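You operate a simulated robot arm through the tools that you are given. There is no shell and no other tool. Be economical: measure what you need, move in short steps, check, and stop when the job is done.

You run a simulated two-armed robot. Do the job below in one go: nothing can be reset, and whatever is moved stays where it is left.

## Task
Pick up the brown cone with one hand, pass it to the other hand and put it in the inside of the brown box on the small green table. Put the white wax ring on the top of the white box nearest the door. Open the wire guide 62. Any order will do. Set down upright: brown cone.

The check looks at the end state, three seconds after you hand in, the way a careful person would. Anything else that was tipped, shoved, dropped, spilled or broken makes it a failure.

## Robot
Two 7-joint arms with fingered hands on one trunk, on a base that drives. Base frame: it is fixed to the floor where the robot stands at the start and does not move with it; the origin is under the middle of the robot, x ahead of it, y to its left, z up; the surface under the hand at the start is at about z = 80.4. Lengths are in cm, angles in rad, forces in N, time in s.
The left shoulder is at the start at [7, 14.5, 103.7], the right one opposite. With the tool pointing down near the work surface each hand reaches from about 44 to 80 cm from the robot's upright axis, wherever it stands, measured 20 degrees to its own side. Places, roughly: brown cone (10x10x17 cm) [60, -10, 90]; inside of the brown box on the small green table [50, 150, 50]; top of the white box nearest the door [-310, 170, 40]; white wax ring (4x4x3 cm) [-200, 40, 90]; wire guide 62 [-410, 900, 110]. Payload 3.5 kg a hand.
Tool frame (each hand has its own): the origin (TCP) lies between the finger pads and is the grasp point; the fingertips stand 2.5 cm ahead of it; z points along the fingers, y is the line along which they close. The gripper opens to 8.8 cm. The gripper's body begins 2.9 cm behind the TCP. The gripper is a hand of 4 fingers: y runs from the thumb to the fingers, the wrist lies at [-1.3, -9.7, -16.2] in the tool frame, and closing takes about 1.5 s.
Orientation is that of the tool frame in the base frame, as [roll, pitch, yaw] about the fixed x, y, z axes, in that order (R = Rz(yaw) Ry(pitch) Rx(roll)). With the fingers straight down and the wrist toward the robot, the tool's x, y and z point along [0, 1, 0], [1, 0, 0] and [0, 0, -1] of the base frame.

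## Interface
- The arms move only by the tool send_rows. It takes "left_increments", "right_increments" or both (then of equal length, played together; a hand with none holds still); each is a list of rows, each a list of 6 numbers: the shift along the tool's x, y, z in cm, then the turn, a rotation vector about the tool's x, y, z in rad. In form: [[dx, dy, dz, rx, ry, rz], ...]. A call has 1 to 12 rows; each row is the pose to reach, as a shift and turn from the pose commanded when the call began, along the tool's axes at that moment. "left_grip" and "right_grip" are, for a hand that has rows, the finger opening in cm, from 0 to 8.8, set as the call begins (left out, the last holds). A row lasts 0.2 s, in which the tool goes at most 5 cm and 0.15 rad; a call with a longer step from one row to the next is refused whole, and so is a gripper value outside its range. Where a pose cannot be reached the arm comes as near as it can. A force on the tool above 40 N (or 10 N above the force at the start of the call, whichever is more), or a blocked arm, ends the call early, and 0.2 s more pass. Each finger travels about 4.5 cm/s and halts on what it meets, pressing with about 26 N; the grip force reading is that of the motor and also rises with nothing between the fingers. The clock runs only during rows and for 0.2 s after the last one: add rows that repeat a pose to give the fingers time. The reply holds the time, the measured pose of the TCP, the force on the tool along the base axes, the opening and the grip force, in the units named above and with some noise, with the torque about the TCP (base axes, N m) and any sound that the robot's microphone picked up.
- Cameras (640 x 400 px; columns grow to the right, rows downward): "scene" is now at [14.76, -2.06, 135.75]; the picture's right is [-0.25, -0.97, 0.00], its down [-0.63, 0.16, -0.76] and it looks along [0.73, -0.19, -0.65] (base axes); focal length 252 px, centre (320, 200). "left" rides on the left gripper at [-6.4, -8.3, -9.8] in its tool frame; the picture's right is [-0.62, -0.37, 0.69], its down [0.71, -0.63, 0.30] and it looks along [0.32, 0.68, 0.65] (tool axes); focal length 265 px, centre (320, 200). "right" rides on the right gripper at [6.4, -8.3, -9.8] in its tool frame; the picture's right is [-0.62, 0.37, -0.69], its down [-0.71, -0.63, 0.30] and it looks along [-0.32, 0.68, 0.65] (tool axes); focal length 265 px, centre (320, 200). There is no depth. A picture from a camera that has moved, and an enlarged one, comes with that camera's place and axes in the base frame and with its lens. The place of the scene camera against the robot may be out by one fixed shift of up to 2.5 cm in any direction.
- camera(camera): a new picture of that camera. It takes no simulated time.
- slide_trunk(by): slides the trunk up (or, below 0, down) by that many cm; the arms and the scene camera ride with it, the base frame stays. It gives what a move gives, with no picture.
- base_move(legs): drives the robot by 1 to 6 legs, each [ahead, left, turn to the left] in cm, cm and rad, along the robot's own axes; the way and the turn of a leg run together, so that a leg with both is an arc; at most 150 cm and 3.142 rad a leg. The arms and the cameras ride along, it lands a little off, and it stops where it bumps. It gives what a move gives.
- move_fingers(index, middle, ring, thumb_bend, thumb_turn, hand): sets how far each is bent, from 0 (flat) to 100 (curled in); at 30 the hand is open as for a grip, at 70 the pads meet at the TCP. One left out holds its place. A second passes; each finger stops where it meets its share of the squeeze, and holds until it gets a number again. A gripper value or a shape takes the hand back. It gives what a move gives, with no picture; readings hold the bend of each and the force on the fingers (four entries, about 0 where the hand has none), thumb and palm. thumb_turn goes from beside the hand (0) to across from the fingers (100), as for a grip.
- set_grasp(shape, hand): the hand has 4 fingers and takes this shape, open, in about a second: jaw (thumb against the fingers, like two jaws); tri (thumb and two fingers); tip (a fingertip pinch); poke (one finger out to press); point (the index stretched); flat (the hand flat); cup (the hand cupped); fist (a fist). The gripper value then closes the fingers along that shape, each until it touches; the sizes above hold for jaw. It gives what a move gives, with no picture.
- head_to(pan, tilt): turns the head with the scene camera to pan (to the left, within 1.501 rad either way) and tilt (down, from -0.506 to 1.204), counted from straight ahead of the robot. It gives what a move gives.
- zoom(camera, box): a new picture of the part [left, top, right, bottom] of that camera's present view, enlarged. It takes no simulated time.
- finish_job(): hands the job in; it is judged then, once.

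Work in short steps. Places have to be worked out from the pictures, the camera data and where the tool is seen: move nearer, look again, correct. Check each grasp and each placing, and mend what went wrong. You have 165 turns and 130 pictures in all, those below and enlarged ones among them. Open the grippers and draw the arms clear of the work before you hand the job in, unless the task says otherwise; then end with one line.

The tools are called as a command line: name --argument value ..., lists and objects as JSON in quotes. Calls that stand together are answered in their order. send_rows: Moves the arms, as the interface text tells. Its arguments: {"type":"object","properties":{"left_increments":{"type":"array","items":{"type":"array","items":{"type":"number"}}},"left_grip":{"type":"number"},"right_increments":{"type":"array","items":{"type":"array","items":{"type":"number"}}},"right_grip":{"type":"number"}},"required":[]} The other tools are called the same way: slide_trunk (by) slides the trunk up or down; set_grasp (shape, hand) gives the hand a shape; move_fingers (index, middle, ring, thumb_bend, thumb_turn, hand) moves the fingers one by one; base_move (legs) drives the base; head_to (pan, tilt) turns the head that bears the scene camera; camera (camera) takes a picture; zoom (camera, box) takes an enlarged picture of a part of a camera's view; finish_job () hands the job in.

At the start:

```text
time: 0.0
left_tcp_pos: [49.69, 11.54, 104.23]
left_orientation: [3.14, 0.0, 1.569]
left_force: [-0.1, 0.1, -0.2]
left_wrist_torque: [0.03, -0.03, 0.01]
left_finger_gap: 8.76
left_grasp_force: 0.0
left_shape: jaw
left_bend: [30.0, 30.0, 30.0, 30.0, 98.0]
left_finger forces: [0.0, 0.0, 0.0, 0.0, 0.0, 0.0]
right_tcp_pos: [43.99, -34.1, 105.63]
right_orientation: [3.14, -0.002, 1.571]
right_force: [0.4, 0.1, -0.7]
right_wrist_torque: [0.01, 0.01, 0.02]
right_finger_gap: 8.74
right_grasp_force: 0.1
right_shape: jaw
right_bend: [30.0, 30.0, 30.0, 30.0, 98.0]
right_finger forces: [0.0, 0.0, 0.0, 0.1, 0.1, 0.0]
trunk travel left (down, up): [-60.0, 24.0]
robot x, y, heading: [-0.02, -0.07, -0.001]
head pan, tilt: [-0.25, 0.71]
```

scene: 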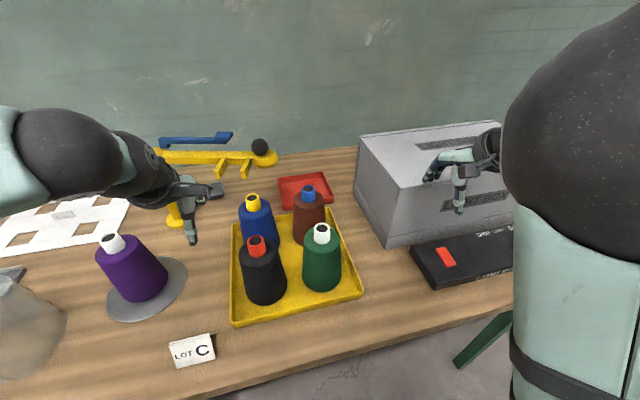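
right: 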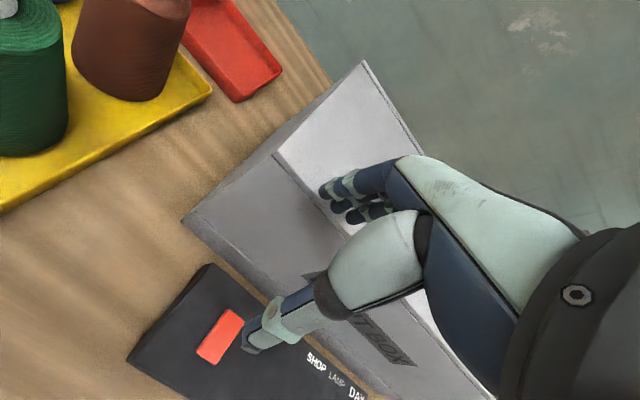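
left: 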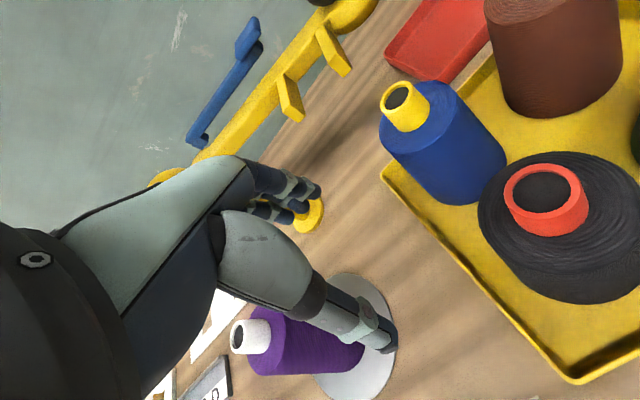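

I'll look closer at the cone, and turn the head toward the green table.

zoom --camera "scene" --box '[220, 150, 380, 310]'

head_to --pan 1.2 --tilt 0.5

camera --camera "scene"

```text
2.50 times, centred on (300, 230) of scene
camera zoom: at [14.76, -2.06, 135.75], right [-0.25, -0.97, 0.0], down [-0.63, 0.16, -0.76], along [0.73, -0.19, -0.65], focal length 630 px, centre (370, 125)
```

zoom: 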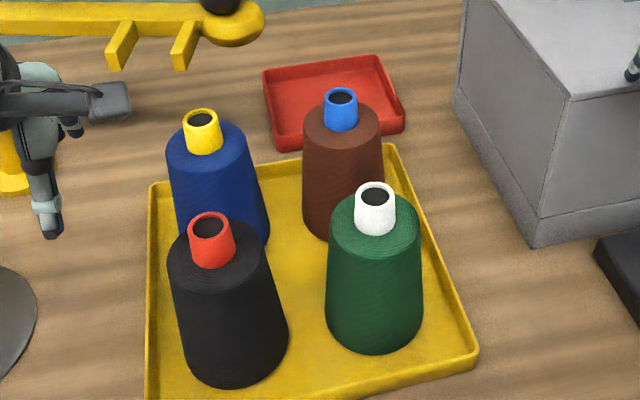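

```text
time: 1.6
left_tcp_pos: [49.69, 11.43, 104.25]
left_orientation: [-3.141, 0.001, 1.571]
left_force: [-0.6, -0.5, 0.1]
left_wrist_torque: [0.0, -0.02, 0.03]
left_finger_gap: 8.76
left_grasp_force: 0.2
left_shape: jaw
left_bend: [30.0, 30.0, 30.0, 30.0, 98.0]
left_finger forces: [0.0, 0.0, 0.0, 0.0, 0.1, 0.0]
right_tcp_pos: [44.04, -34.14, 105.56]
right_orientation: [-3.142, -0.001, 1.572]
right_force: [0.0, 0.2, -0.5]
right_wrist_torque: [-0.01, -0.01, 0.01]
right_finger_gap: 8.78
right_grasp_force: 0.1
right_shape: jaw
right_bend: [30.0, 30.0, 30.0, 30.0, 98.0]
right_finger forces: [0.0, 0.0, 0.0, 0.1, 0.0, 0.1]
trunk travel left (down, up): [-60.0, 24.0]
robot x, y, heading: [-0.12, -0.3, 0.002]
head pan, tilt: [1.201, 0.499]
```

```text
125 pictures are left
camera scene: at [9.87, 8.51, 137.61], right [0.93, -0.36, 0.0], down [-0.17, -0.45, -0.88], along [0.32, 0.82, -0.48], focal length 252 px, centre (320, 200)
```

scene: 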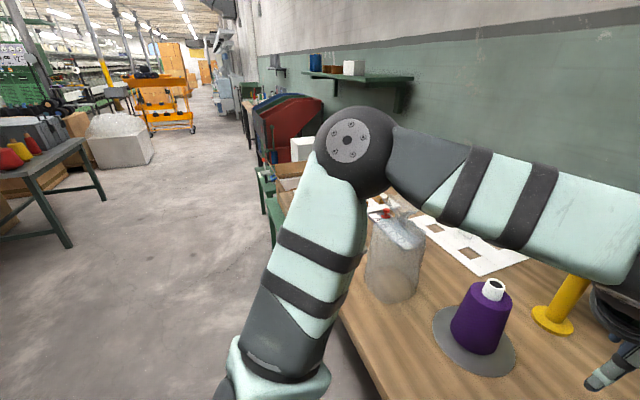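

The cone's blue tube looks to be around (60, -11) with its top near z≈98; the grey box's left face is at y≈-32. I bring the right hand up, left, then forward to hover behind the cone and look with the wrist camera.

send_rows --right_increments '[[0, 0, -4, 0, 0, 0], [5, 0, -5, 0, 0, 0], [10, 0, -5, 0, 0, 0], [14, 0, -5, 0, 0, 0], [18, 0, -5, 0, 0, 0], [22, 0, -5, 0, 0, 0], [23, 4, -5, 0, 0, 0], [23, 8, -5, 0, 0, 0], [23, 8, -5, 0, 0, 0]]'

head_to --pan -0.2 --tilt 0.71

camera --camera "scene"

camera --camera "right"

```text
refused: row 2 steps farther than a row can; nothing moved
```

```text
time: 3.1
left_tcp_pos: [49.7, 11.51, 104.28]
left_orientation: [3.141, -0.001, 1.571]
left_force: [0.3, 0.3, -0.7]
left_wrist_torque: [-0.03, -0.02, -0.03]
left_finger_gap: 8.76
left_grasp_force: 0.1
left_shape: jaw
left_bend: [30.0, 30.0, 30.0, 30.0, 98.0]
left_finger forces: [0.0, 0.0, 0.1, 0.1, 0.0, 0.0]
right_tcp_pos: [44.14, -33.93, 105.47]
right_orientation: [-3.139, -0.001, 1.572]
right_force: [0.8, -0.1, -0.2]
right_wrist_torque: [0.01, 0.01, -0.01]
right_finger_gap: 8.76
right_grasp_force: 0.0
right_shape: jaw
right_bend: [30.0, 30.0, 30.0, 30.0, 98.0]
right_finger forces: [0.0, 0.2, 0.0, 0.0, 0.0, 0.1]
trunk travel left (down, up): [-60.0, 24.0]
robot x, y, heading: [-0.1, -0.4, -0.001]
head pan, tilt: [-0.201, 0.71]
```

```text
124 pictures are left
camera scene: at [14.86, -1.65, 135.75], right [-0.2, -0.98, 0.0], down [-0.64, 0.13, -0.76], along [0.74, -0.15, -0.65], focal length 252 px, centre (320, 200)
```

scene: 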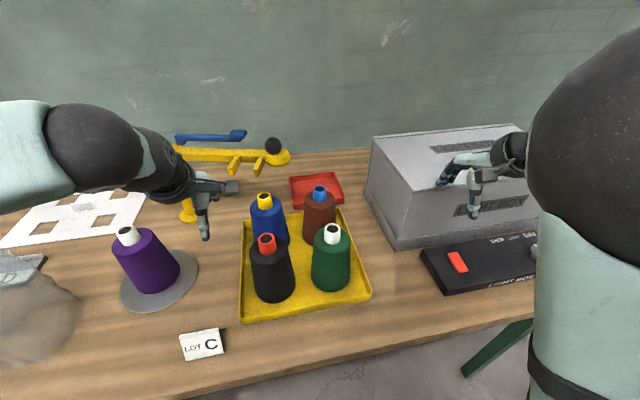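

```text
123 pictures are left
camera right: at [35.68, -27.71, 115.36], right [0.37, -0.62, 0.69], down [-0.63, -0.71, -0.3], along [0.68, -0.32, -0.65], focal length 265 px, centre (320, 200)
```

right: 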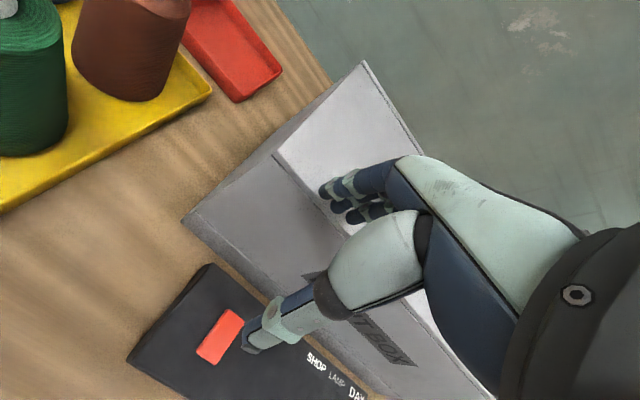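

The step was too long; I split it.

send_rows --right_increments '[[0, 0, -4, 0, 0, 0], [4, 0, -5, 0, 0, 0], [8, 0, -5, 0, 0, 0], [12, 0, -5, 0, 0, 0], [16, 0, -5, 0, 0, 0], [20, 0, -5, 0, 0, 0], [23, 3, -5, 0, 0, 0], [23, 7, -5, 0, 0, 0], [23, 11, -5, 0, 0, 0], [23, 11, -5, 0, 0, 0]]'

camera --camera "scene"

camera --camera "right"

```text
time: 5.3
left_tcp_pos: [49.67, 11.55, 104.19]
left_orientation: [-3.141, 0.002, 1.573]
left_force: [1.0, 0.4, -0.1]
left_wrist_torque: [0.0, 0.02, 0.01]
left_finger_gap: 8.77
left_grasp_force: 0.0
left_shape: jaw
left_bend: [30.0, 30.0, 30.0, 30.0, 98.0]
left_finger forces: [0.1, 0.0, 0.1, 0.0, 0.0, 0.1]
right_tcp_pos: [54.85, -10.94, 110.9]
right_orientation: [3.14, 0.002, 1.573]
right_force: [0.0, -0.2, -0.6]
right_wrist_torque: [0.0, -0.04, -0.02]
right_finger_gap: 8.77
right_grasp_force: 0.0
right_shape: jaw
right_bend: [30.0, 30.0, 30.0, 30.0, 98.0]
right_finger forces: [0.1, 0.2, 0.0, 0.0, 0.0, 0.0]
right hand out of reach, approached as far as the arm can: row 3, 4, 5, 6, 7, 8
trunk travel left (down, up): [-60.0, 24.0]
robot x, y, heading: [0.19, 0.15, 0.0]
head pan, tilt: [-0.201, 0.71]
```

```text
122 pictures are left
camera scene: at [14.82, -1.62, 135.76], right [-0.2, -0.98, 0.0], down [-0.64, 0.13, -0.76], along [0.74, -0.15, -0.65], focal length 252 px, centre (320, 200)
```

scene: 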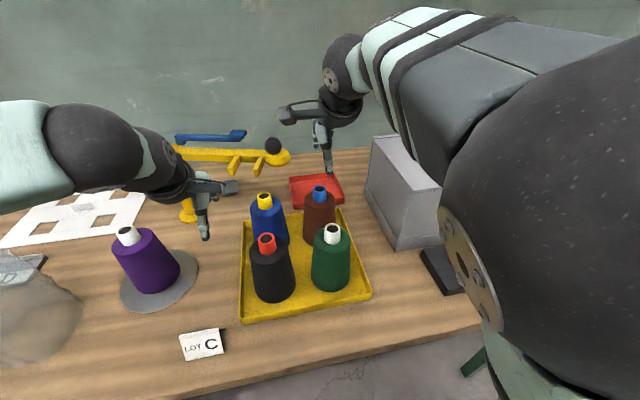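

```text
121 pictures are left
camera right: at [46.44, -4.37, 120.59], right [0.37, -0.62, 0.69], down [-0.63, -0.72, -0.3], along [0.68, -0.33, -0.65], focal length 265 px, centre (320, 200)
```

right: 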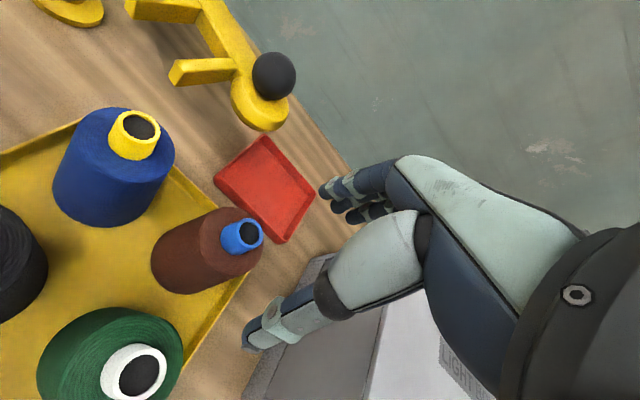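

The wrist camera puts the tube top at about (59, -11) if its top is at z≈98; moving forward gives me a second view to pin down the height.

send_rows --right_increments '[[0, 4.3, 0, 0, 0, 0], [0, 4.3, 4, 0, 0, 0], [0, 4.3, 4, 0, 0, 0]]'

camera --camera "right"

zoom --camera "scene" --box '[240, 120, 400, 280]'

```text
time: 6.1
left_tcp_pos: [49.58, 11.4, 104.19]
left_orientation: [-3.141, -0.001, 1.57]
left_force: [-0.1, -0.1, 0.2]
left_wrist_torque: [0.0, 0.01, 0.03]
left_finger_gap: 8.76
left_grasp_force: 0.0
left_shape: jaw
left_bend: [30.0, 30.0, 30.0, 30.0, 98.0]
left_finger forces: [0.0, 0.0, 0.0, 0.0, 0.1, 0.0]
right_tcp_pos: [58.9, -11.11, 106.78]
right_orientation: [-3.14, 0.0, 1.571]
right_force: [0.2, 0.1, 0.3]
right_wrist_torque: [0.04, -0.01, -0.01]
right_finger_gap: 8.8
right_grasp_force: 0.1
right_shape: jaw
right_bend: [30.0, 30.0, 30.0, 30.0, 98.0]
right_finger forces: [0.0, 0.1, 0.1, 0.0, 0.0, 0.1]
trunk travel left (down, up): [-60.0, 24.0]
robot x, y, heading: [-0.04, 0.0, 0.001]
head pan, tilt: [-0.201, 0.71]
```

```text
120 pictures are left
camera right: at [50.64, -4.61, 116.48], right [0.37, -0.62, 0.69], down [-0.63, -0.71, -0.3], along [0.68, -0.32, -0.65], focal length 265 px, centre (320, 200)
```

right: 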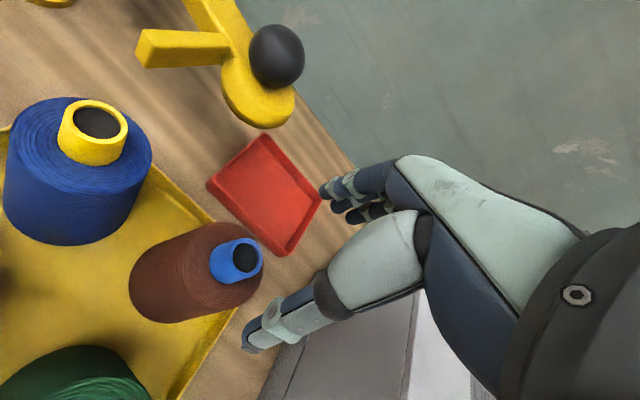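

```text
2.50 times, centred on (320, 200) of scene
camera zoom: at [14.82, -1.66, 135.76], right [-0.2, -0.98, 0.0], down [-0.64, 0.13, -0.76], along [0.74, -0.15, -0.65], focal length 630 px, centre (320, 200)
```

zoom: 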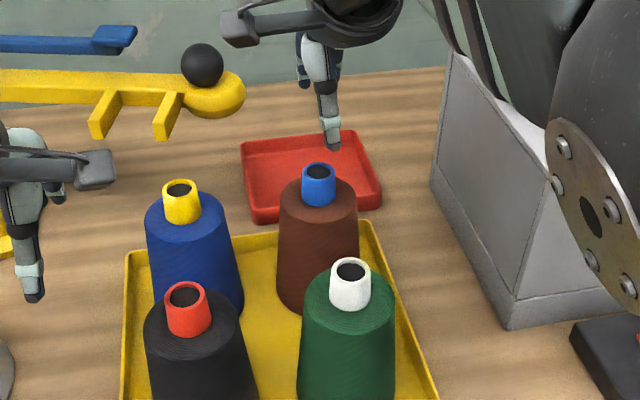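

Two views triangulate the tube top at (59.7, -11.0, 97.7). I centre over it and go down to TCP z≈97.6 with the hand open.

send_rows --right_increments '[[0.1, 0.8, 0, 0, 0, 0], [0.1, 0.8, 4, 0, 0, 0], [0.1, 0.8, 7, 0, 0, 0], [0.1, 0.8, 9.2, 0, 0, 0], [0.1, 0.8, 9.2, 0, 0, 0]]'

camera --camera "right"

zoom --camera "scene" --box '[240, 120, 400, 280]'

```text
time: 7.3
left_tcp_pos: [49.63, 11.56, 104.19]
left_orientation: [3.141, -0.001, 1.571]
left_force: [0.3, -0.3, -0.3]
left_wrist_torque: [-0.01, 0.03, 0.02]
left_finger_gap: 8.76
left_grasp_force: 0.0
left_shape: jaw
left_bend: [30.0, 30.0, 30.0, 30.0, 98.0]
left_finger forces: [0.0, 0.0, 0.0, 0.0, 0.0, 0.0]
right_tcp_pos: [59.92, -11.22, 97.46]
right_orientation: [3.142, -0.001, 1.571]
right_force: [0.5, -0.5, -0.7]
right_wrist_torque: [-0.01, 0.01, 0.04]
right_finger_gap: 8.77
right_grasp_force: 0.0
right_shape: jaw
right_bend: [30.0, 30.0, 30.0, 30.0, 98.0]
right_finger forces: [0.0, 0.0, 0.1, 0.1, 0.1, 0.0]
trunk travel left (down, up): [-60.0, 24.0]
robot x, y, heading: [0.14, -0.14, 0.0]
head pan, tilt: [-0.201, 0.71]
```

```text
118 pictures are left
camera right: at [51.61, -4.85, 107.26], right [0.37, -0.62, 0.69], down [-0.63, -0.71, -0.3], along [0.68, -0.32, -0.65], focal length 265 px, centre (320, 200)
```

right: 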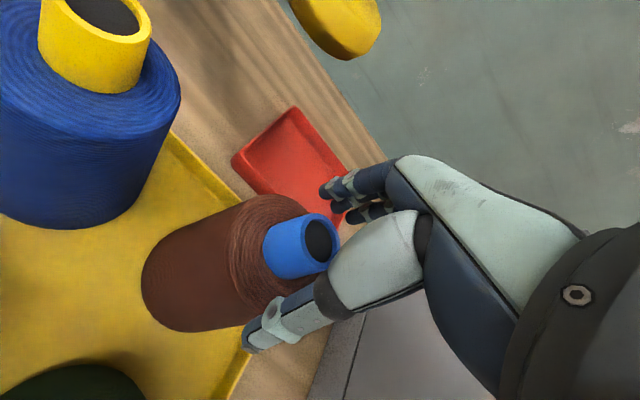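

```text
2.50 times, centred on (320, 200) of scene
camera zoom: at [14.85, -1.65, 135.75], right [-0.2, -0.98, 0.0], down [-0.64, 0.13, -0.76], along [0.74, -0.15, -0.65], focal length 630 px, centre (320, 200)
```

zoom: 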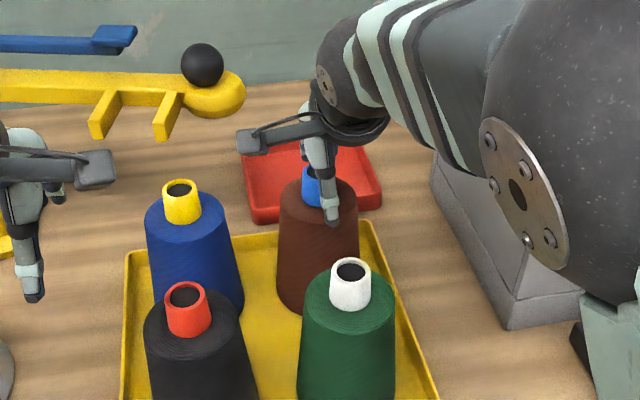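

The hand straddles the tube well, thumb near and fingers far. I close.

send_rows --right_increments '[[0, 0, 0, 0, 0, 0], [0, 0, 0, 0, 0, 0], [0, 0, 0, 0, 0, 0], [0, 0, 0, 0, 0, 0], [0, 0, 0, 0, 0, 0], [0, 0, 0, 0, 0, 0], [0, 0, 0, 0, 0, 0], [0, 0, 0, 0, 0, 0], [0, 0, 0, 0, 0, 0]]' --right_grip 1.5

zoom --camera "scene" --box '[240, 120, 400, 280]'

```text
time: 9.3
left_tcp_pos: [49.65, 11.4, 104.17]
left_orientation: [-3.141, 0.001, 1.57]
left_force: [-0.4, -0.3, 0.8]
left_wrist_torque: [-0.01, 0.02, 0.02]
left_finger_gap: 8.77
left_grasp_force: 0.1
left_shape: jaw
left_bend: [30.0, 30.0, 30.0, 30.0, 98.0]
left_finger forces: [0.1, 0.0, 0.0, 0.0, 0.1, 0.1]
right_tcp_pos: [59.99, -11.42, 97.48]
right_orientation: [3.142, 0.001, 1.571]
right_force: [-0.9, -0.8, 0.2]
right_wrist_torque: [-0.01, 0.03, -0.03]
right_finger_gap: 2.53
right_grasp_force: 25.8
right_shape: jaw
right_bend: [74.0, 56.0, 60.0, 75.0, 100.0]
right_finger forces: [14.4, 6.9, 0.0, 0.0, 22.3, 0.0]
trunk travel left (down, up): [-60.0, 24.0]
robot x, y, heading: [-0.09, -0.33, -0.001]
head pan, tilt: [-0.201, 0.71]
```

```text
2.50 times, centred on (320, 200) of scene
camera zoom: at [14.83, -1.66, 135.76], right [-0.2, -0.98, 0.0], down [-0.64, 0.13, -0.76], along [0.74, -0.15, -0.65], focal length 630 px, centre (320, 200)
```

zoom: 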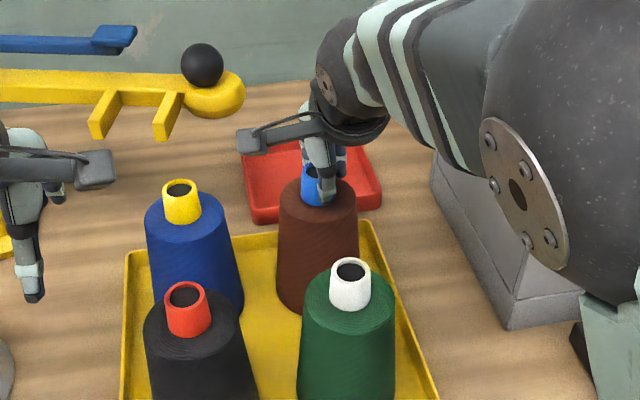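

The tube is held (gap 2.5, 26 N). I lift straight up with the trunk so the arm pose stays comfortable.

slide_trunk --by 21

camera --camera "scene"

camera --camera "right"

```text
time: 11.6
left_tcp_pos: [49.78, 11.34, 125.22]
left_orientation: [-3.139, -0.001, 1.569]
left_force: [-0.5, -0.5, 0.4]
left_wrist_torque: [0.03, -0.01, 0.02]
left_finger_gap: 8.77
left_grasp_force: 0.1
left_shape: jaw
left_bend: [30.0, 30.0, 30.0, 30.0, 98.0]
left_finger forces: [0.0, 0.0, 0.0, 0.0, 0.0, 0.0]
right_tcp_pos: [60.03, -11.2, 118.29]
right_orientation: [-3.141, 0.0, 1.572]
right_force: [-0.2, -0.6, -5.8]
right_wrist_torque: [-0.02, -0.02, 0.0]
right_finger_gap: 2.49
right_grasp_force: 25.9
right_shape: jaw
right_bend: [74.0, 56.0, 60.0, 74.0, 100.0]
right_finger forces: [14.6, 6.7, 0.0, 0.0, 21.6, 0.0]
trunk travel left (down, up): [-81.0, 3.0]
robot x, y, heading: [-0.16, -0.12, 0.0]
head pan, tilt: [-0.201, 0.71]
```

```text
115 pictures are left
camera scene: at [14.99, -1.67, 156.74], right [-0.2, -0.98, 0.0], down [-0.64, 0.13, -0.76], along [0.74, -0.15, -0.65], focal length 252 px, centre (320, 200)
```

scene: 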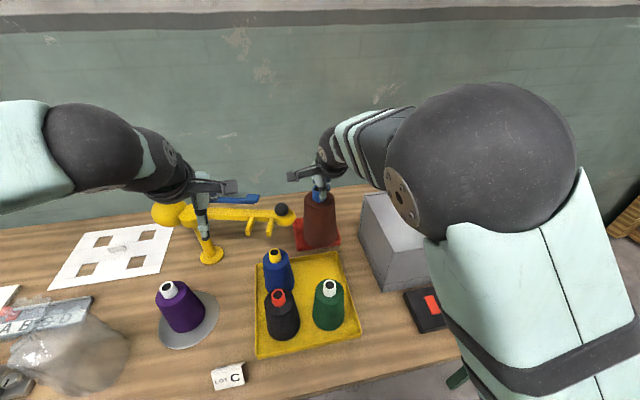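

```text
114 pictures are left
camera right: at [51.73, -4.87, 128.22], right [0.37, -0.62, 0.69], down [-0.63, -0.71, -0.3], along [0.68, -0.32, -0.66], focal length 265 px, centre (320, 200)
```

right: 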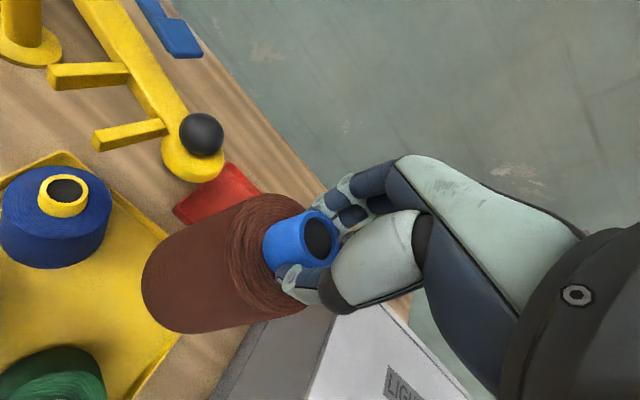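

Cone is lifted (~0.6 kg) with its base at z≈102, above the other tops. I back the robot away 45 cm and turn the head left to look for the green table.

base_move --legs '[[-45, 0, 0]]'

head_to --pan 1.3 --tilt 0.5

camera --camera "scene"

```text
time: 14.3
left_tcp_pos: [3.81, 11.32, 125.1]
left_orientation: [-3.139, -0.002, 1.565]
left_force: [0.9, -0.4, 0.2]
left_wrist_torque: [-0.05, -0.01, 0.01]
left_finger_gap: 8.77
left_grasp_force: 0.0
left_shape: jaw
left_bend: [30.0, 30.0, 30.0, 30.0, 98.0]
left_finger forces: [0.1, 0.0, 0.0, 0.1, 0.0, 0.1]
right_tcp_pos: [14.11, -11.61, 118.38]
right_orientation: [-3.139, 0.001, 1.566]
right_force: [-0.2, -1.0, -5.4]
right_wrist_torque: [0.0, -0.06, -0.01]
right_finger_gap: 2.51
right_grasp_force: 25.9
right_shape: jaw
right_bend: [74.0, 56.0, 60.0, 74.0, 100.0]
right_finger forces: [14.8, 6.7, 0.0, 0.0, 21.5, 0.0]
trunk travel left (down, up): [-81.0, 3.0]
robot x, y, heading: [-46.24, 0.35, -0.001]
head pan, tilt: [-0.201, 0.71]
```

```text
time: 15.9
left_tcp_pos: [3.68, 11.36, 125.14]
left_orientation: [-3.138, -0.001, 1.566]
left_force: [0.2, -0.1, 0.2]
left_wrist_torque: [0.0, 0.02, -0.02]
left_finger_gap: 8.74
left_grasp_force: 0.1
left_shape: jaw
left_bend: [30.0, 30.0, 30.0, 30.0, 98.0]
left_finger forces: [0.0, 0.0, 0.0, 0.1, 0.1, 0.0]
right_tcp_pos: [13.94, -11.62, 118.38]
right_orientation: [-3.139, 0.0, 1.565]
right_force: [0.4, 0.2, -4.4]
right_wrist_torque: [-0.01, -0.03, 0.02]
right_finger_gap: 2.51
right_grasp_force: 26.4
right_shape: jaw
right_bend: [74.0, 56.0, 60.0, 74.0, 100.0]
right_finger forces: [14.7, 6.7, 0.0, 0.1, 21.5, 0.0]
trunk travel left (down, up): [-81.0, 3.0]
robot x, y, heading: [-45.9, -0.02, -0.007]
head pan, tilt: [1.3, 0.499]
```

```text
113 pictures are left
camera scene: at [-36.85, 8.85, 158.61], right [0.96, -0.27, 0.0], down [-0.13, -0.46, -0.88], along [0.24, 0.84, -0.48], focal length 252 px, centre (320, 200)
```

scene: 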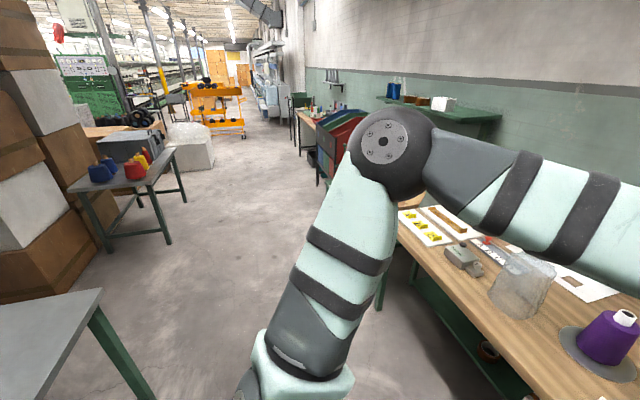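

The aisle to the left is open (a grey table sits around x≤-100). I strafe left 110 cm and look.

base_move --legs '[[0, 110, 0]]'

head_to --pan 0.35 --tilt 0.6

camera --camera "scene"

```text
time: 21.5
left_tcp_pos: [4.5, 120.74, 125.08]
left_orientation: [-3.141, -0.003, 1.564]
left_force: [0.0, -0.5, 0.1]
left_wrist_torque: [0.01, -0.03, -0.01]
left_finger_gap: 8.76
left_grasp_force: 0.0
left_shape: jaw
left_bend: [30.0, 30.0, 30.0, 30.0, 98.0]
left_finger forces: [0.0, 0.1, 0.0, 0.0, 0.0, 0.0]
right_tcp_pos: [14.51, 97.82, 118.41]
right_orientation: [-3.14, 0.0, 1.565]
right_force: [-0.2, -1.5, -6.0]
right_wrist_torque: [0.0, 0.01, 0.01]
right_finger_gap: 2.49
right_grasp_force: 26.1
right_shape: jaw
right_bend: [74.0, 56.0, 60.0, 74.0, 100.0]
right_finger forces: [14.7, 6.6, 0.0, 0.0, 21.5, 0.1]
trunk travel left (down, up): [-81.0, 3.0]
robot x, y, heading: [-45.55, 109.2, -0.005]
head pan, tilt: [1.3, 0.499]
```

```text
time: 22.8
left_tcp_pos: [4.37, 120.73, 125.07]
left_orientation: [-3.141, -0.001, 1.563]
left_force: [-0.3, -0.5, 0.5]
left_wrist_torque: [0.01, 0.0, -0.01]
left_finger_gap: 8.78
left_grasp_force: 0.3
left_shape: jaw
left_bend: [30.0, 30.0, 30.0, 30.0, 98.0]
left_finger forces: [0.1, 0.0, 0.0, 0.0, 0.0, 0.0]
right_tcp_pos: [14.5, 98.0, 118.49]
right_orientation: [-3.139, 0.0, 1.563]
right_force: [-0.8, 0.3, -4.6]
right_wrist_torque: [-0.03, 0.0, -0.03]
right_finger_gap: 2.51
right_grasp_force: 26.1
right_shape: jaw
right_bend: [74.0, 56.0, 60.0, 74.0, 100.0]
right_finger forces: [14.8, 6.6, 0.1, 0.1, 21.6, 0.0]
trunk travel left (down, up): [-81.0, 3.0]
robot x, y, heading: [-45.07, 109.8, -0.006]
head pan, tilt: [0.351, 0.6]
```

```text
112 pictures are left
camera scene: at [-30.31, 112.61, 157.69], right [0.34, -0.94, 0.0], down [-0.53, -0.19, -0.82], along [0.78, 0.28, -0.57], focal length 252 px, centre (320, 200)
```

scene: 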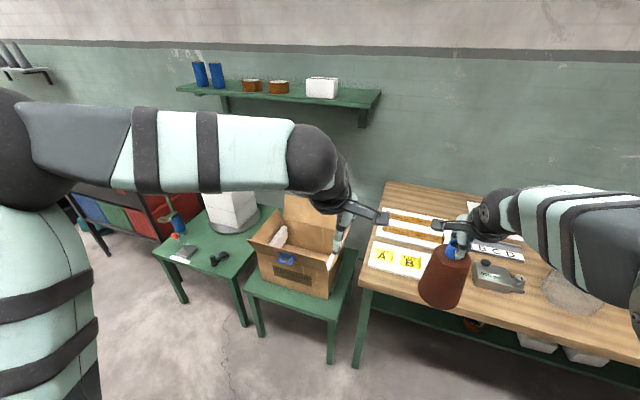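

The small green table with the open brown box is visible; I zoom in on it.

zoom --camera "scene" --box '[190, 160, 390, 360]'

```text
2.00 times, centred on (290, 260) of scene
camera zoom: at [-30.31, 112.61, 157.69], right [0.34, -0.94, 0.0], down [-0.53, -0.19, -0.82], along [0.78, 0.28, -0.57], focal length 504 px, centre (380, 80)
```

zoom: 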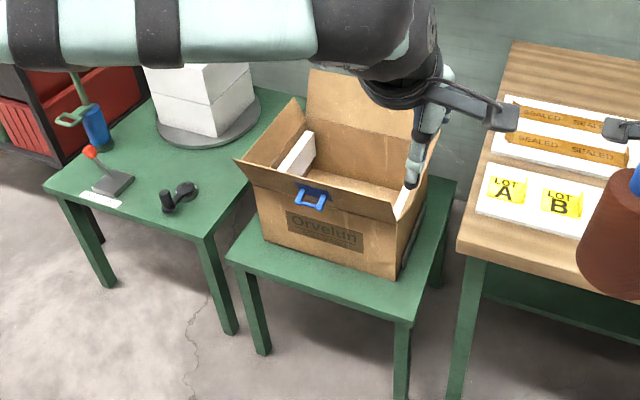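

The box walls are deep, so placing will need a top grasp by the receiving hand. Plan: hand over at a clear spot on the main table (cone resting, left takes the body, lifts, sets down, regrips the tube from above), then place. Look at the table between the LOT tile and the puncher.

head_to --pan -0.25 --tilt 0.75

camera --camera "scene"

```text
time: 23.8
left_tcp_pos: [4.54, 120.82, 125.2]
left_orientation: [-3.139, 0.001, 1.565]
left_force: [0.4, -0.9, -0.8]
left_wrist_torque: [0.01, -0.03, 0.01]
left_finger_gap: 8.76
left_grasp_force: 0.1
left_shape: jaw
left_bend: [30.0, 30.0, 30.0, 30.0, 98.0]
left_finger forces: [0.0, 0.0, 0.0, 0.0, 0.1, 0.0]
right_tcp_pos: [14.62, 97.97, 118.41]
right_orientation: [-3.141, 0.0, 1.564]
right_force: [0.8, -0.8, -5.3]
right_wrist_torque: [-0.01, -0.02, -0.03]
right_finger_gap: 2.52
right_grasp_force: 25.9
right_shape: jaw
right_bend: [74.0, 56.0, 60.0, 74.0, 100.0]
right_finger forces: [14.9, 6.6, 0.1, 0.0, 21.5, 0.1]
trunk travel left (down, up): [-81.0, 3.0]
robot x, y, heading: [-45.36, 109.53, -0.004]
head pan, tilt: [-0.25, 0.75]
```

```text
110 pictures are left
camera scene: at [-30.62, 107.55, 156.41], right [-0.25, -0.97, 0.0], down [-0.66, 0.17, -0.73], along [0.71, -0.19, -0.68], focal length 252 px, centre (320, 200)
```

scene: 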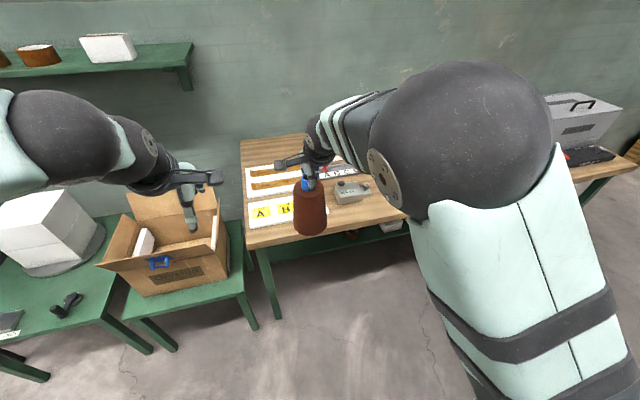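

The spot around (37, 87) between tile and puncher is clear wood. I drive there: 23 cm ahead, 10.5 cm right.

base_move --legs '[[22.5, -10.5, 0]]'

camera --camera "scene"

camera --camera "right"

camera --camera "left"

```text
time: 25.6
left_tcp_pos: [27.05, 110.32, 125.25]
left_orientation: [3.139, 0.001, 1.559]
left_force: [-0.1, 0.1, -0.4]
left_wrist_torque: [-0.03, -0.03, 0.03]
left_finger_gap: 8.76
left_grasp_force: 0.1
left_shape: jaw
left_bend: [30.0, 30.0, 30.0, 30.0, 98.0]
left_finger forces: [0.0, 0.1, 0.0, 0.0, 0.0, 0.1]
right_tcp_pos: [36.92, 87.5, 118.55]
right_orientation: [-3.141, 0.002, 1.56]
right_force: [-0.3, 0.5, -4.9]
right_wrist_torque: [-0.03, 0.01, 0.01]
right_finger_gap: 2.48
right_grasp_force: 25.9
right_shape: jaw
right_bend: [74.0, 56.0, 60.0, 74.0, 100.0]
right_finger forces: [14.8, 6.6, 0.0, 0.0, 21.6, 0.0]
trunk travel left (down, up): [-81.0, 3.0]
robot x, y, heading: [-22.38, 99.09, -0.01]
head pan, tilt: [-0.25, 0.75]
```

```text
109 pictures are left
camera scene: at [-8.27, 97.25, 156.44], right [-0.26, -0.97, 0.0], down [-0.66, 0.18, -0.73], along [0.71, -0.19, -0.68], focal length 252 px, centre (320, 200)
```

scene: 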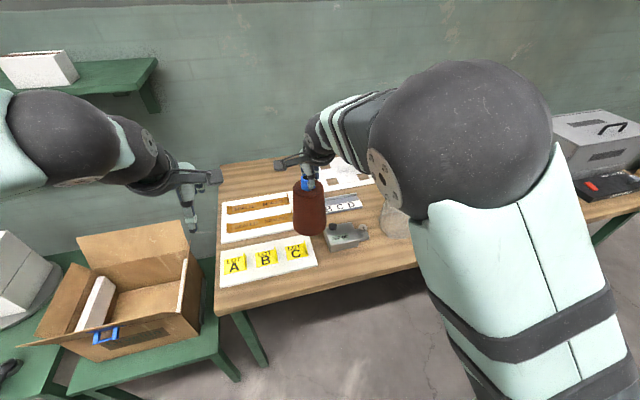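

```text
108 pictures are left
camera right: at [28.75, 93.94, 128.34], right [0.36, -0.62, 0.69], down [-0.64, -0.71, -0.3], along [0.68, -0.33, -0.65], focal length 265 px, centre (320, 200)
```

right: 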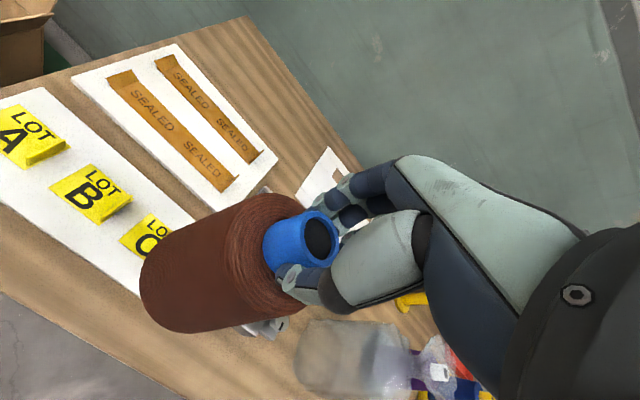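

```text
107 pictures are left
camera left: at [18.47, 103.98, 135.06], right [-0.37, -0.62, -0.69], down [-0.62, 0.72, -0.31], along [0.69, 0.32, -0.65], focal length 265 px, centre (320, 200)
```

left: 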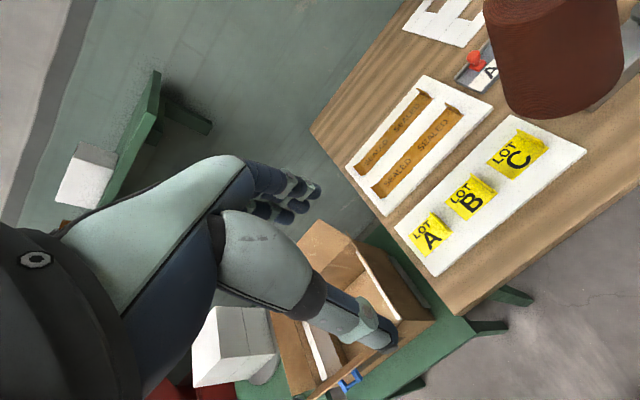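

The spot here is cramped (puncher, tile, edge). A roomier one is right of the yellow tray, around (42, -27), so I drive back there: back 23, right 114.

base_move --legs '[[-23, 0, 0.01], [0, -114.5, 0]]'

head_to --pan -0.1 --tilt 0.7

camera --camera "scene"

```text
time: 32.9
left_tcp_pos: [2.26, -5.26, 125.11]
left_orientation: [-3.14, -0.002, 1.559]
left_force: [0.2, 1.4, -1.1]
left_wrist_torque: [0.02, 0.02, 0.0]
left_finger_gap: 8.73
left_grasp_force: 0.0
left_shape: jaw
left_bend: [30.0, 30.0, 30.0, 30.0, 98.0]
left_finger forces: [0.1, 0.0, 0.1, 0.1, 0.0, 0.0]
right_tcp_pos: [12.29, -28.18, 118.42]
right_orientation: [-3.138, 0.0, 1.561]
right_force: [-0.8, 0.1, -5.2]
right_wrist_torque: [0.0, 0.03, -0.03]
right_finger_gap: 2.49
right_grasp_force: 26.1
right_shape: jaw
right_bend: [74.0, 56.0, 60.0, 74.0, 100.0]
right_finger forces: [14.9, 6.7, 0.1, 0.1, 21.5, 0.1]
trunk travel left (down, up): [-81.0, 3.0]
robot x, y, heading: [-47.55, -15.86, -0.009]
head pan, tilt: [-0.25, 0.75]
```

```text
time: 33.5
left_tcp_pos: [2.28, -5.54, 125.14]
left_orientation: [-3.138, -0.001, 1.559]
left_force: [0.1, 0.1, 0.1]
left_wrist_torque: [-0.02, -0.01, 0.01]
left_finger_gap: 8.75
left_grasp_force: 0.1
left_shape: jaw
left_bend: [30.0, 30.0, 30.0, 30.0, 98.0]
left_finger forces: [0.0, 0.0, 0.0, 0.1, 0.1, 0.1]
right_tcp_pos: [12.34, -28.27, 118.38]
right_orientation: [-3.136, 0.0, 1.562]
right_force: [-0.1, -0.5, -6.1]
right_wrist_torque: [-0.06, 0.04, 0.03]
right_finger_gap: 2.53
right_grasp_force: 25.8
right_shape: jaw
right_bend: [74.0, 56.0, 60.0, 74.0, 100.0]
right_finger forces: [14.7, 6.7, 0.1, 0.0, 21.5, 0.0]
trunk travel left (down, up): [-81.0, 3.0]
robot x, y, heading: [-47.55, -16.13, -0.008]
head pan, tilt: [-0.099, 0.7]
```

```text
106 pictures are left
camera scene: at [-32.41, -17.29, 156.83], right [-0.11, -0.99, 0.0], down [-0.64, 0.07, -0.76], along [0.76, -0.09, -0.65], focal length 252 px, centre (320, 200)
```

scene: 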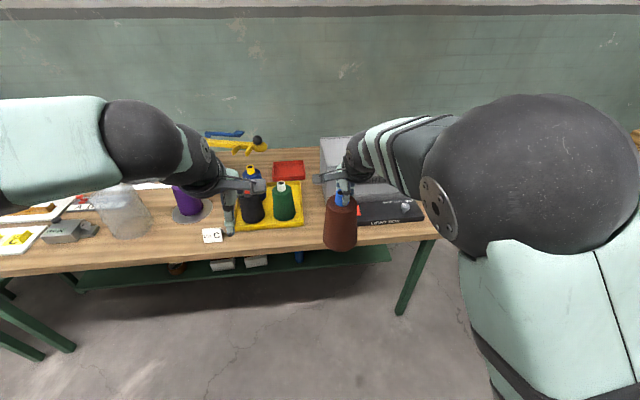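

Free zone between tray (y≈-19) and light board (y≈-41). I advance 28 cm so the cone is over (40, -28.5).

base_move --legs '[[28, 0, 0.008]]'

camera --camera "scene"

camera --camera "right"

```text
time: 35.5
left_tcp_pos: [29.61, -5.09, 125.2]
left_orientation: [3.139, 0.0, 1.569]
left_force: [0.1, 0.3, -0.9]
left_wrist_torque: [0.0, -0.02, -0.02]
left_finger_gap: 8.77
left_grasp_force: 0.1
left_shape: jaw
left_bend: [30.0, 30.0, 30.0, 30.0, 98.0]
left_finger forces: [0.0, 0.0, 0.0, 0.0, 0.1, 0.1]
right_tcp_pos: [39.87, -27.8, 118.5]
right_orientation: [-3.139, 0.0, 1.571]
right_force: [-1.1, 0.3, -5.8]
right_wrist_torque: [0.0, -0.02, -0.01]
right_finger_gap: 2.48
right_grasp_force: 26.5
right_shape: jaw
right_bend: [74.0, 56.0, 60.0, 74.0, 100.0]
right_finger forces: [14.9, 6.7, 0.0, 0.0, 21.6, 0.0]
trunk travel left (down, up): [-81.0, 3.0]
robot x, y, heading: [-20.12, -16.65, -0.004]
head pan, tilt: [-0.099, 0.7]
```

```text
105 pictures are left
camera scene: at [-5.06, -17.33, 156.86], right [-0.1, -0.99, 0.0], down [-0.64, 0.06, -0.77], along [0.76, -0.08, -0.64], focal length 252 px, centre (320, 200)
```

scene: 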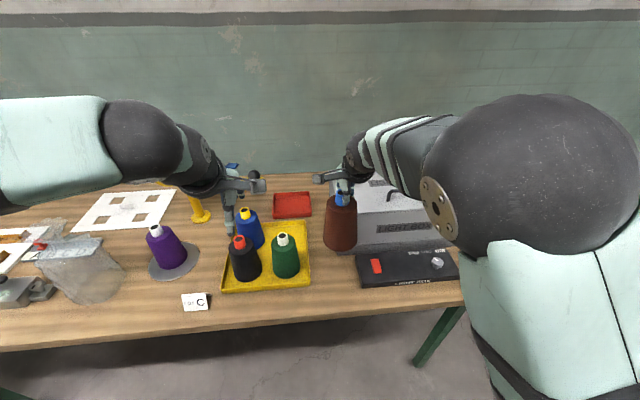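

```text
104 pictures are left
camera right: at [31.55, -21.4, 128.32], right [0.37, -0.62, 0.69], down [-0.63, -0.71, -0.3], along [0.68, -0.32, -0.65], focal length 265 px, centre (320, 200)
```

right: 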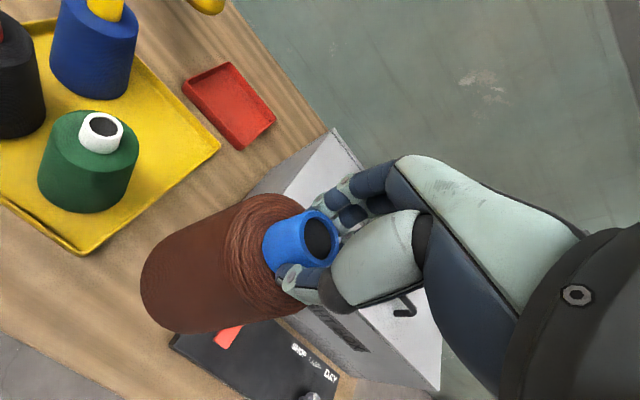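

I lower with the trunk by 20.8 cm, leaving the last few mm to the arm.

slide_trunk --by -20.8

send_rows --right_increments '[[0, 0, 0.3, 0, 0, 0], [0, 0, 0.6, 0, 0, 0], [0, 0, 0.6, 0, 0, 0]]'

camera --camera "scene"

```text
time: 37.7
left_tcp_pos: [29.81, -4.95, 104.26]
left_orientation: [3.14, -0.001, 1.569]
left_force: [0.7, 0.3, -0.5]
left_wrist_torque: [-0.01, 0.01, 0.01]
left_finger_gap: 8.74
left_grasp_force: 0.0
left_shape: jaw
left_bend: [30.0, 30.0, 30.0, 30.0, 98.0]
left_finger forces: [0.0, 0.0, 0.1, 0.0, 0.1, 0.1]
right_tcp_pos: [39.98, -27.87, 97.57]
right_orientation: [-3.138, -0.001, 1.571]
right_force: [0.3, 0.0, -5.3]
right_wrist_torque: [0.01, 0.01, -0.01]
right_finger_gap: 2.49
right_grasp_force: 26.7
right_shape: jaw
right_bend: [74.0, 56.0, 60.0, 74.0, 100.0]
right_finger forces: [14.8, 6.8, 0.0, 0.0, 21.6, 0.1]
trunk travel left (down, up): [-60.2, 23.8]
robot x, y, heading: [-20.02, -16.98, -0.002]
head pan, tilt: [-0.099, 0.7]
```

```text
time: 38.5
left_tcp_pos: [29.67, -4.98, 104.46]
left_orientation: [-3.141, 0.0, 1.57]
left_force: [0.5, -0.1, 0.9]
left_wrist_torque: [0.02, 0.0, 0.01]
left_finger_gap: 8.75
left_grasp_force: 0.0
left_shape: jaw
left_bend: [30.0, 30.0, 30.0, 30.0, 98.0]
left_finger forces: [0.0, 0.0, 0.1, 0.0, 0.1, 0.0]
right_tcp_pos: [39.9, -27.78, 97.19]
right_orientation: [-3.141, -0.002, 1.57]
right_force: [-1.6, 0.5, 2.5]
right_wrist_torque: [-0.04, 0.03, -0.01]
right_finger_gap: 2.49
right_grasp_force: 26.4
right_shape: jaw
right_bend: [74.0, 56.0, 60.0, 74.0, 100.0]
right_finger forces: [15.1, 7.1, 0.0, 0.0, 23.3, 0.1]
trunk travel left (down, up): [-60.2, 23.8]
robot x, y, heading: [-19.67, -16.76, -0.003]
head pan, tilt: [-0.099, 0.7]
```

```text
103 pictures are left
camera scene: at [-4.95, -17.3, 136.06], right [-0.1, -0.99, 0.0], down [-0.64, 0.06, -0.77], along [0.76, -0.08, -0.64], focal length 252 px, centre (320, 200)
```

scene: 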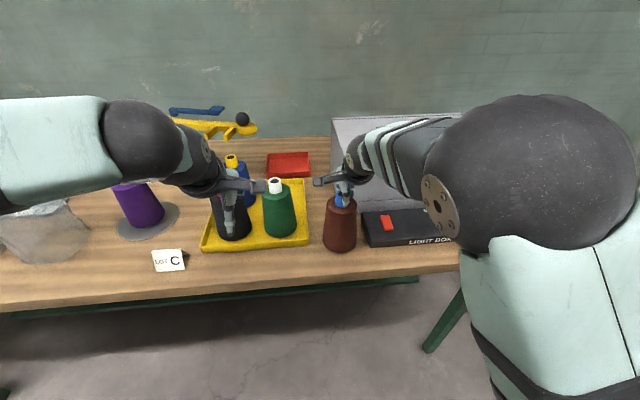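

The cone rests on the table (upward force now). I open the right hand and rise.

send_rows --right_increments '[[0, 0, 0, 0, 0, 0], [0, 0, 0, 0, 0, 0], [0, 0, 0, 0, 0, 0], [0, 0, 0, 0, 0, 0], [0, 0, 0, 0, 0, 0], [0, 0, 0, 0, 0, 0], [0, 0, 0, 0, 0, 0], [0, 0, -3, 0, 0, 0], [0, 0, -7, 0, 0, 0], [0, 0, -10, 0, 0, 0]]' --right_grip 8.8

camera --camera "right"

zoom --camera "scene" --box '[260, 140, 420, 260]'

```text
time: 40.7
left_tcp_pos: [29.77, -5.07, 104.43]
left_orientation: [3.141, 0.0, 1.571]
left_force: [0.0, 0.9, -0.1]
left_wrist_torque: [0.01, -0.01, -0.02]
left_finger_gap: 8.76
left_grasp_force: 0.0
left_shape: jaw
left_bend: [30.0, 30.0, 30.0, 30.0, 98.0]
left_finger forces: [0.1, 0.0, 0.0, 0.0, 0.0, 0.0]
right_tcp_pos: [40.0, -27.7, 106.89]
right_orientation: [-3.138, -0.001, 1.57]
right_force: [-0.6, 1.1, 0.2]
right_wrist_torque: [0.01, 0.0, -0.01]
right_finger_gap: 8.78
right_grasp_force: 0.0
right_shape: jaw
right_bend: [30.0, 30.0, 30.0, 30.0, 98.0]
right_finger forces: [0.0, 0.0, 0.0, 0.0, 0.0, 0.1]
trunk travel left (down, up): [-60.2, 23.8]
robot x, y, heading: [-19.74, -16.36, -0.001]
head pan, tilt: [-0.099, 0.7]
```

```text
102 pictures are left
camera right: at [31.75, -21.31, 116.73], right [0.37, -0.62, 0.69], down [-0.63, -0.71, -0.3], along [0.68, -0.32, -0.66], focal length 265 px, centre (320, 200)
```

right: 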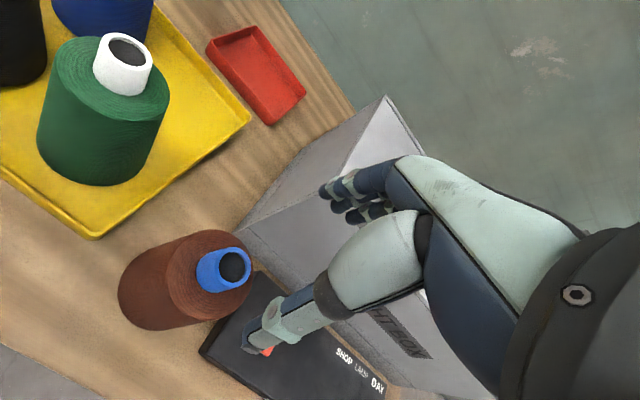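

```text
3.33 times, centred on (340, 200) of scene
camera zoom: at [-4.92, -17.32, 136.04], right [-0.1, -0.99, 0.0], down [-0.64, 0.06, -0.77], along [0.76, -0.08, -0.64], focal length 841 px, centre (253, 200)
```

zoom: 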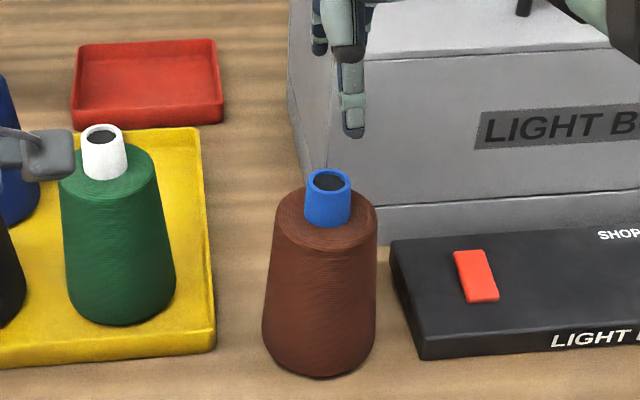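

The cone stands upright at (39.9, -27.5). Now I swing the right hand into a side-on pose (pointing left-forward, slightly down) at a stand-off in front-right of the cone, staying high while turning.

send_rows --right_increments '[[-1.5, -1, -1, -0.034, 0.128, 0.045], [-3, -2, -1, -0.068, 0.255, 0.089], [-4.5, -3, -1, -0.103, 0.383, 0.134], [-6, -4, -1, -0.137, 0.511, 0.178], [-7.5, -5, -1, -0.171, 0.639, 0.223], [-9, -6, -1, -0.205, 0.766, 0.268], [-10.3, -6.2, -1, -0.239, 0.894, 0.312], [-10.3, -6.2, -1, -0.274, 1.022, 0.357], [-10.3, -6.2, 0, -0.308, 1.149, 0.401], [-10.3, -6.2, 3, -0.342, 1.277, 0.446], [-10.3, -6.2, 6, -0.342, 1.277, 0.446], [-10.3, -6.2, 6, -0.342, 1.277, 0.446]]'

camera --camera "scene"

camera --camera "right"

```text
time: 43.3
left_tcp_pos: [29.76, -4.97, 104.34]
left_orientation: [3.141, 0.001, 1.57]
left_force: [0.2, 0.3, 0.2]
left_wrist_torque: [-0.01, -0.05, 0.0]
left_finger_gap: 8.78
left_grasp_force: 0.0
left_shape: jaw
left_bend: [30.0, 30.0, 30.0, 30.0, 98.0]
left_finger forces: [0.0, 0.0, 0.1, 0.0, 0.0, 0.1]
right_tcp_pos: [33.82, -38.23, 101.09]
right_orientation: [3.139, -1.308, 1.05]
right_force: [0.2, 0.6, -0.3]
right_wrist_torque: [0.02, 0.01, 0.0]
right_finger_gap: 8.73
right_grasp_force: 0.1
right_shape: jaw
right_bend: [30.0, 30.0, 30.0, 30.0, 98.0]
right_finger forces: [0.0, 0.1, 0.0, 0.0, 0.1, 0.0]
trunk travel left (down, up): [-60.2, 23.8]
robot x, y, heading: [-19.95, -16.41, -0.003]
head pan, tilt: [-0.099, 0.7]
```

```text
100 pictures are left
camera scene: at [-4.96, -17.28, 136.05], right [-0.1, -0.99, 0.0], down [-0.64, 0.06, -0.77], along [0.76, -0.08, -0.64], focal length 252 px, centre (320, 200)
```

scene: 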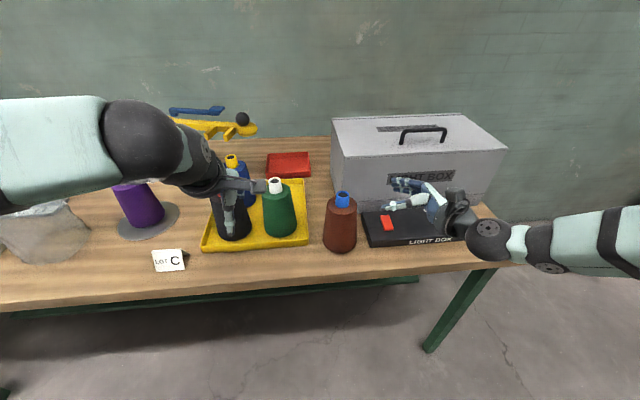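

```text
99 pictures are left
camera right: at [22.73, -40.82, 109.9], right [-0.1, -0.9, -0.42], down [-0.49, 0.41, -0.77], along [0.87, 0.13, -0.48], focal length 265 px, centre (320, 200)
```

right: 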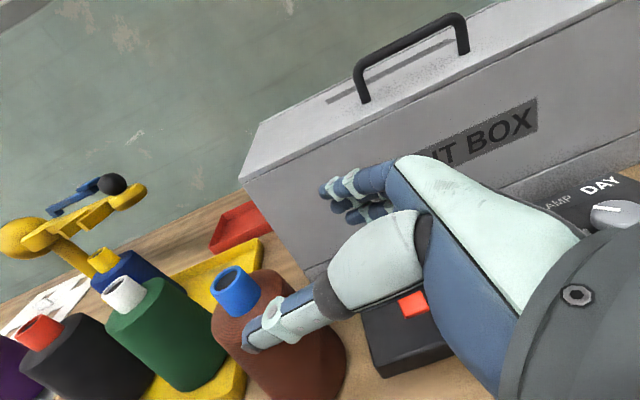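

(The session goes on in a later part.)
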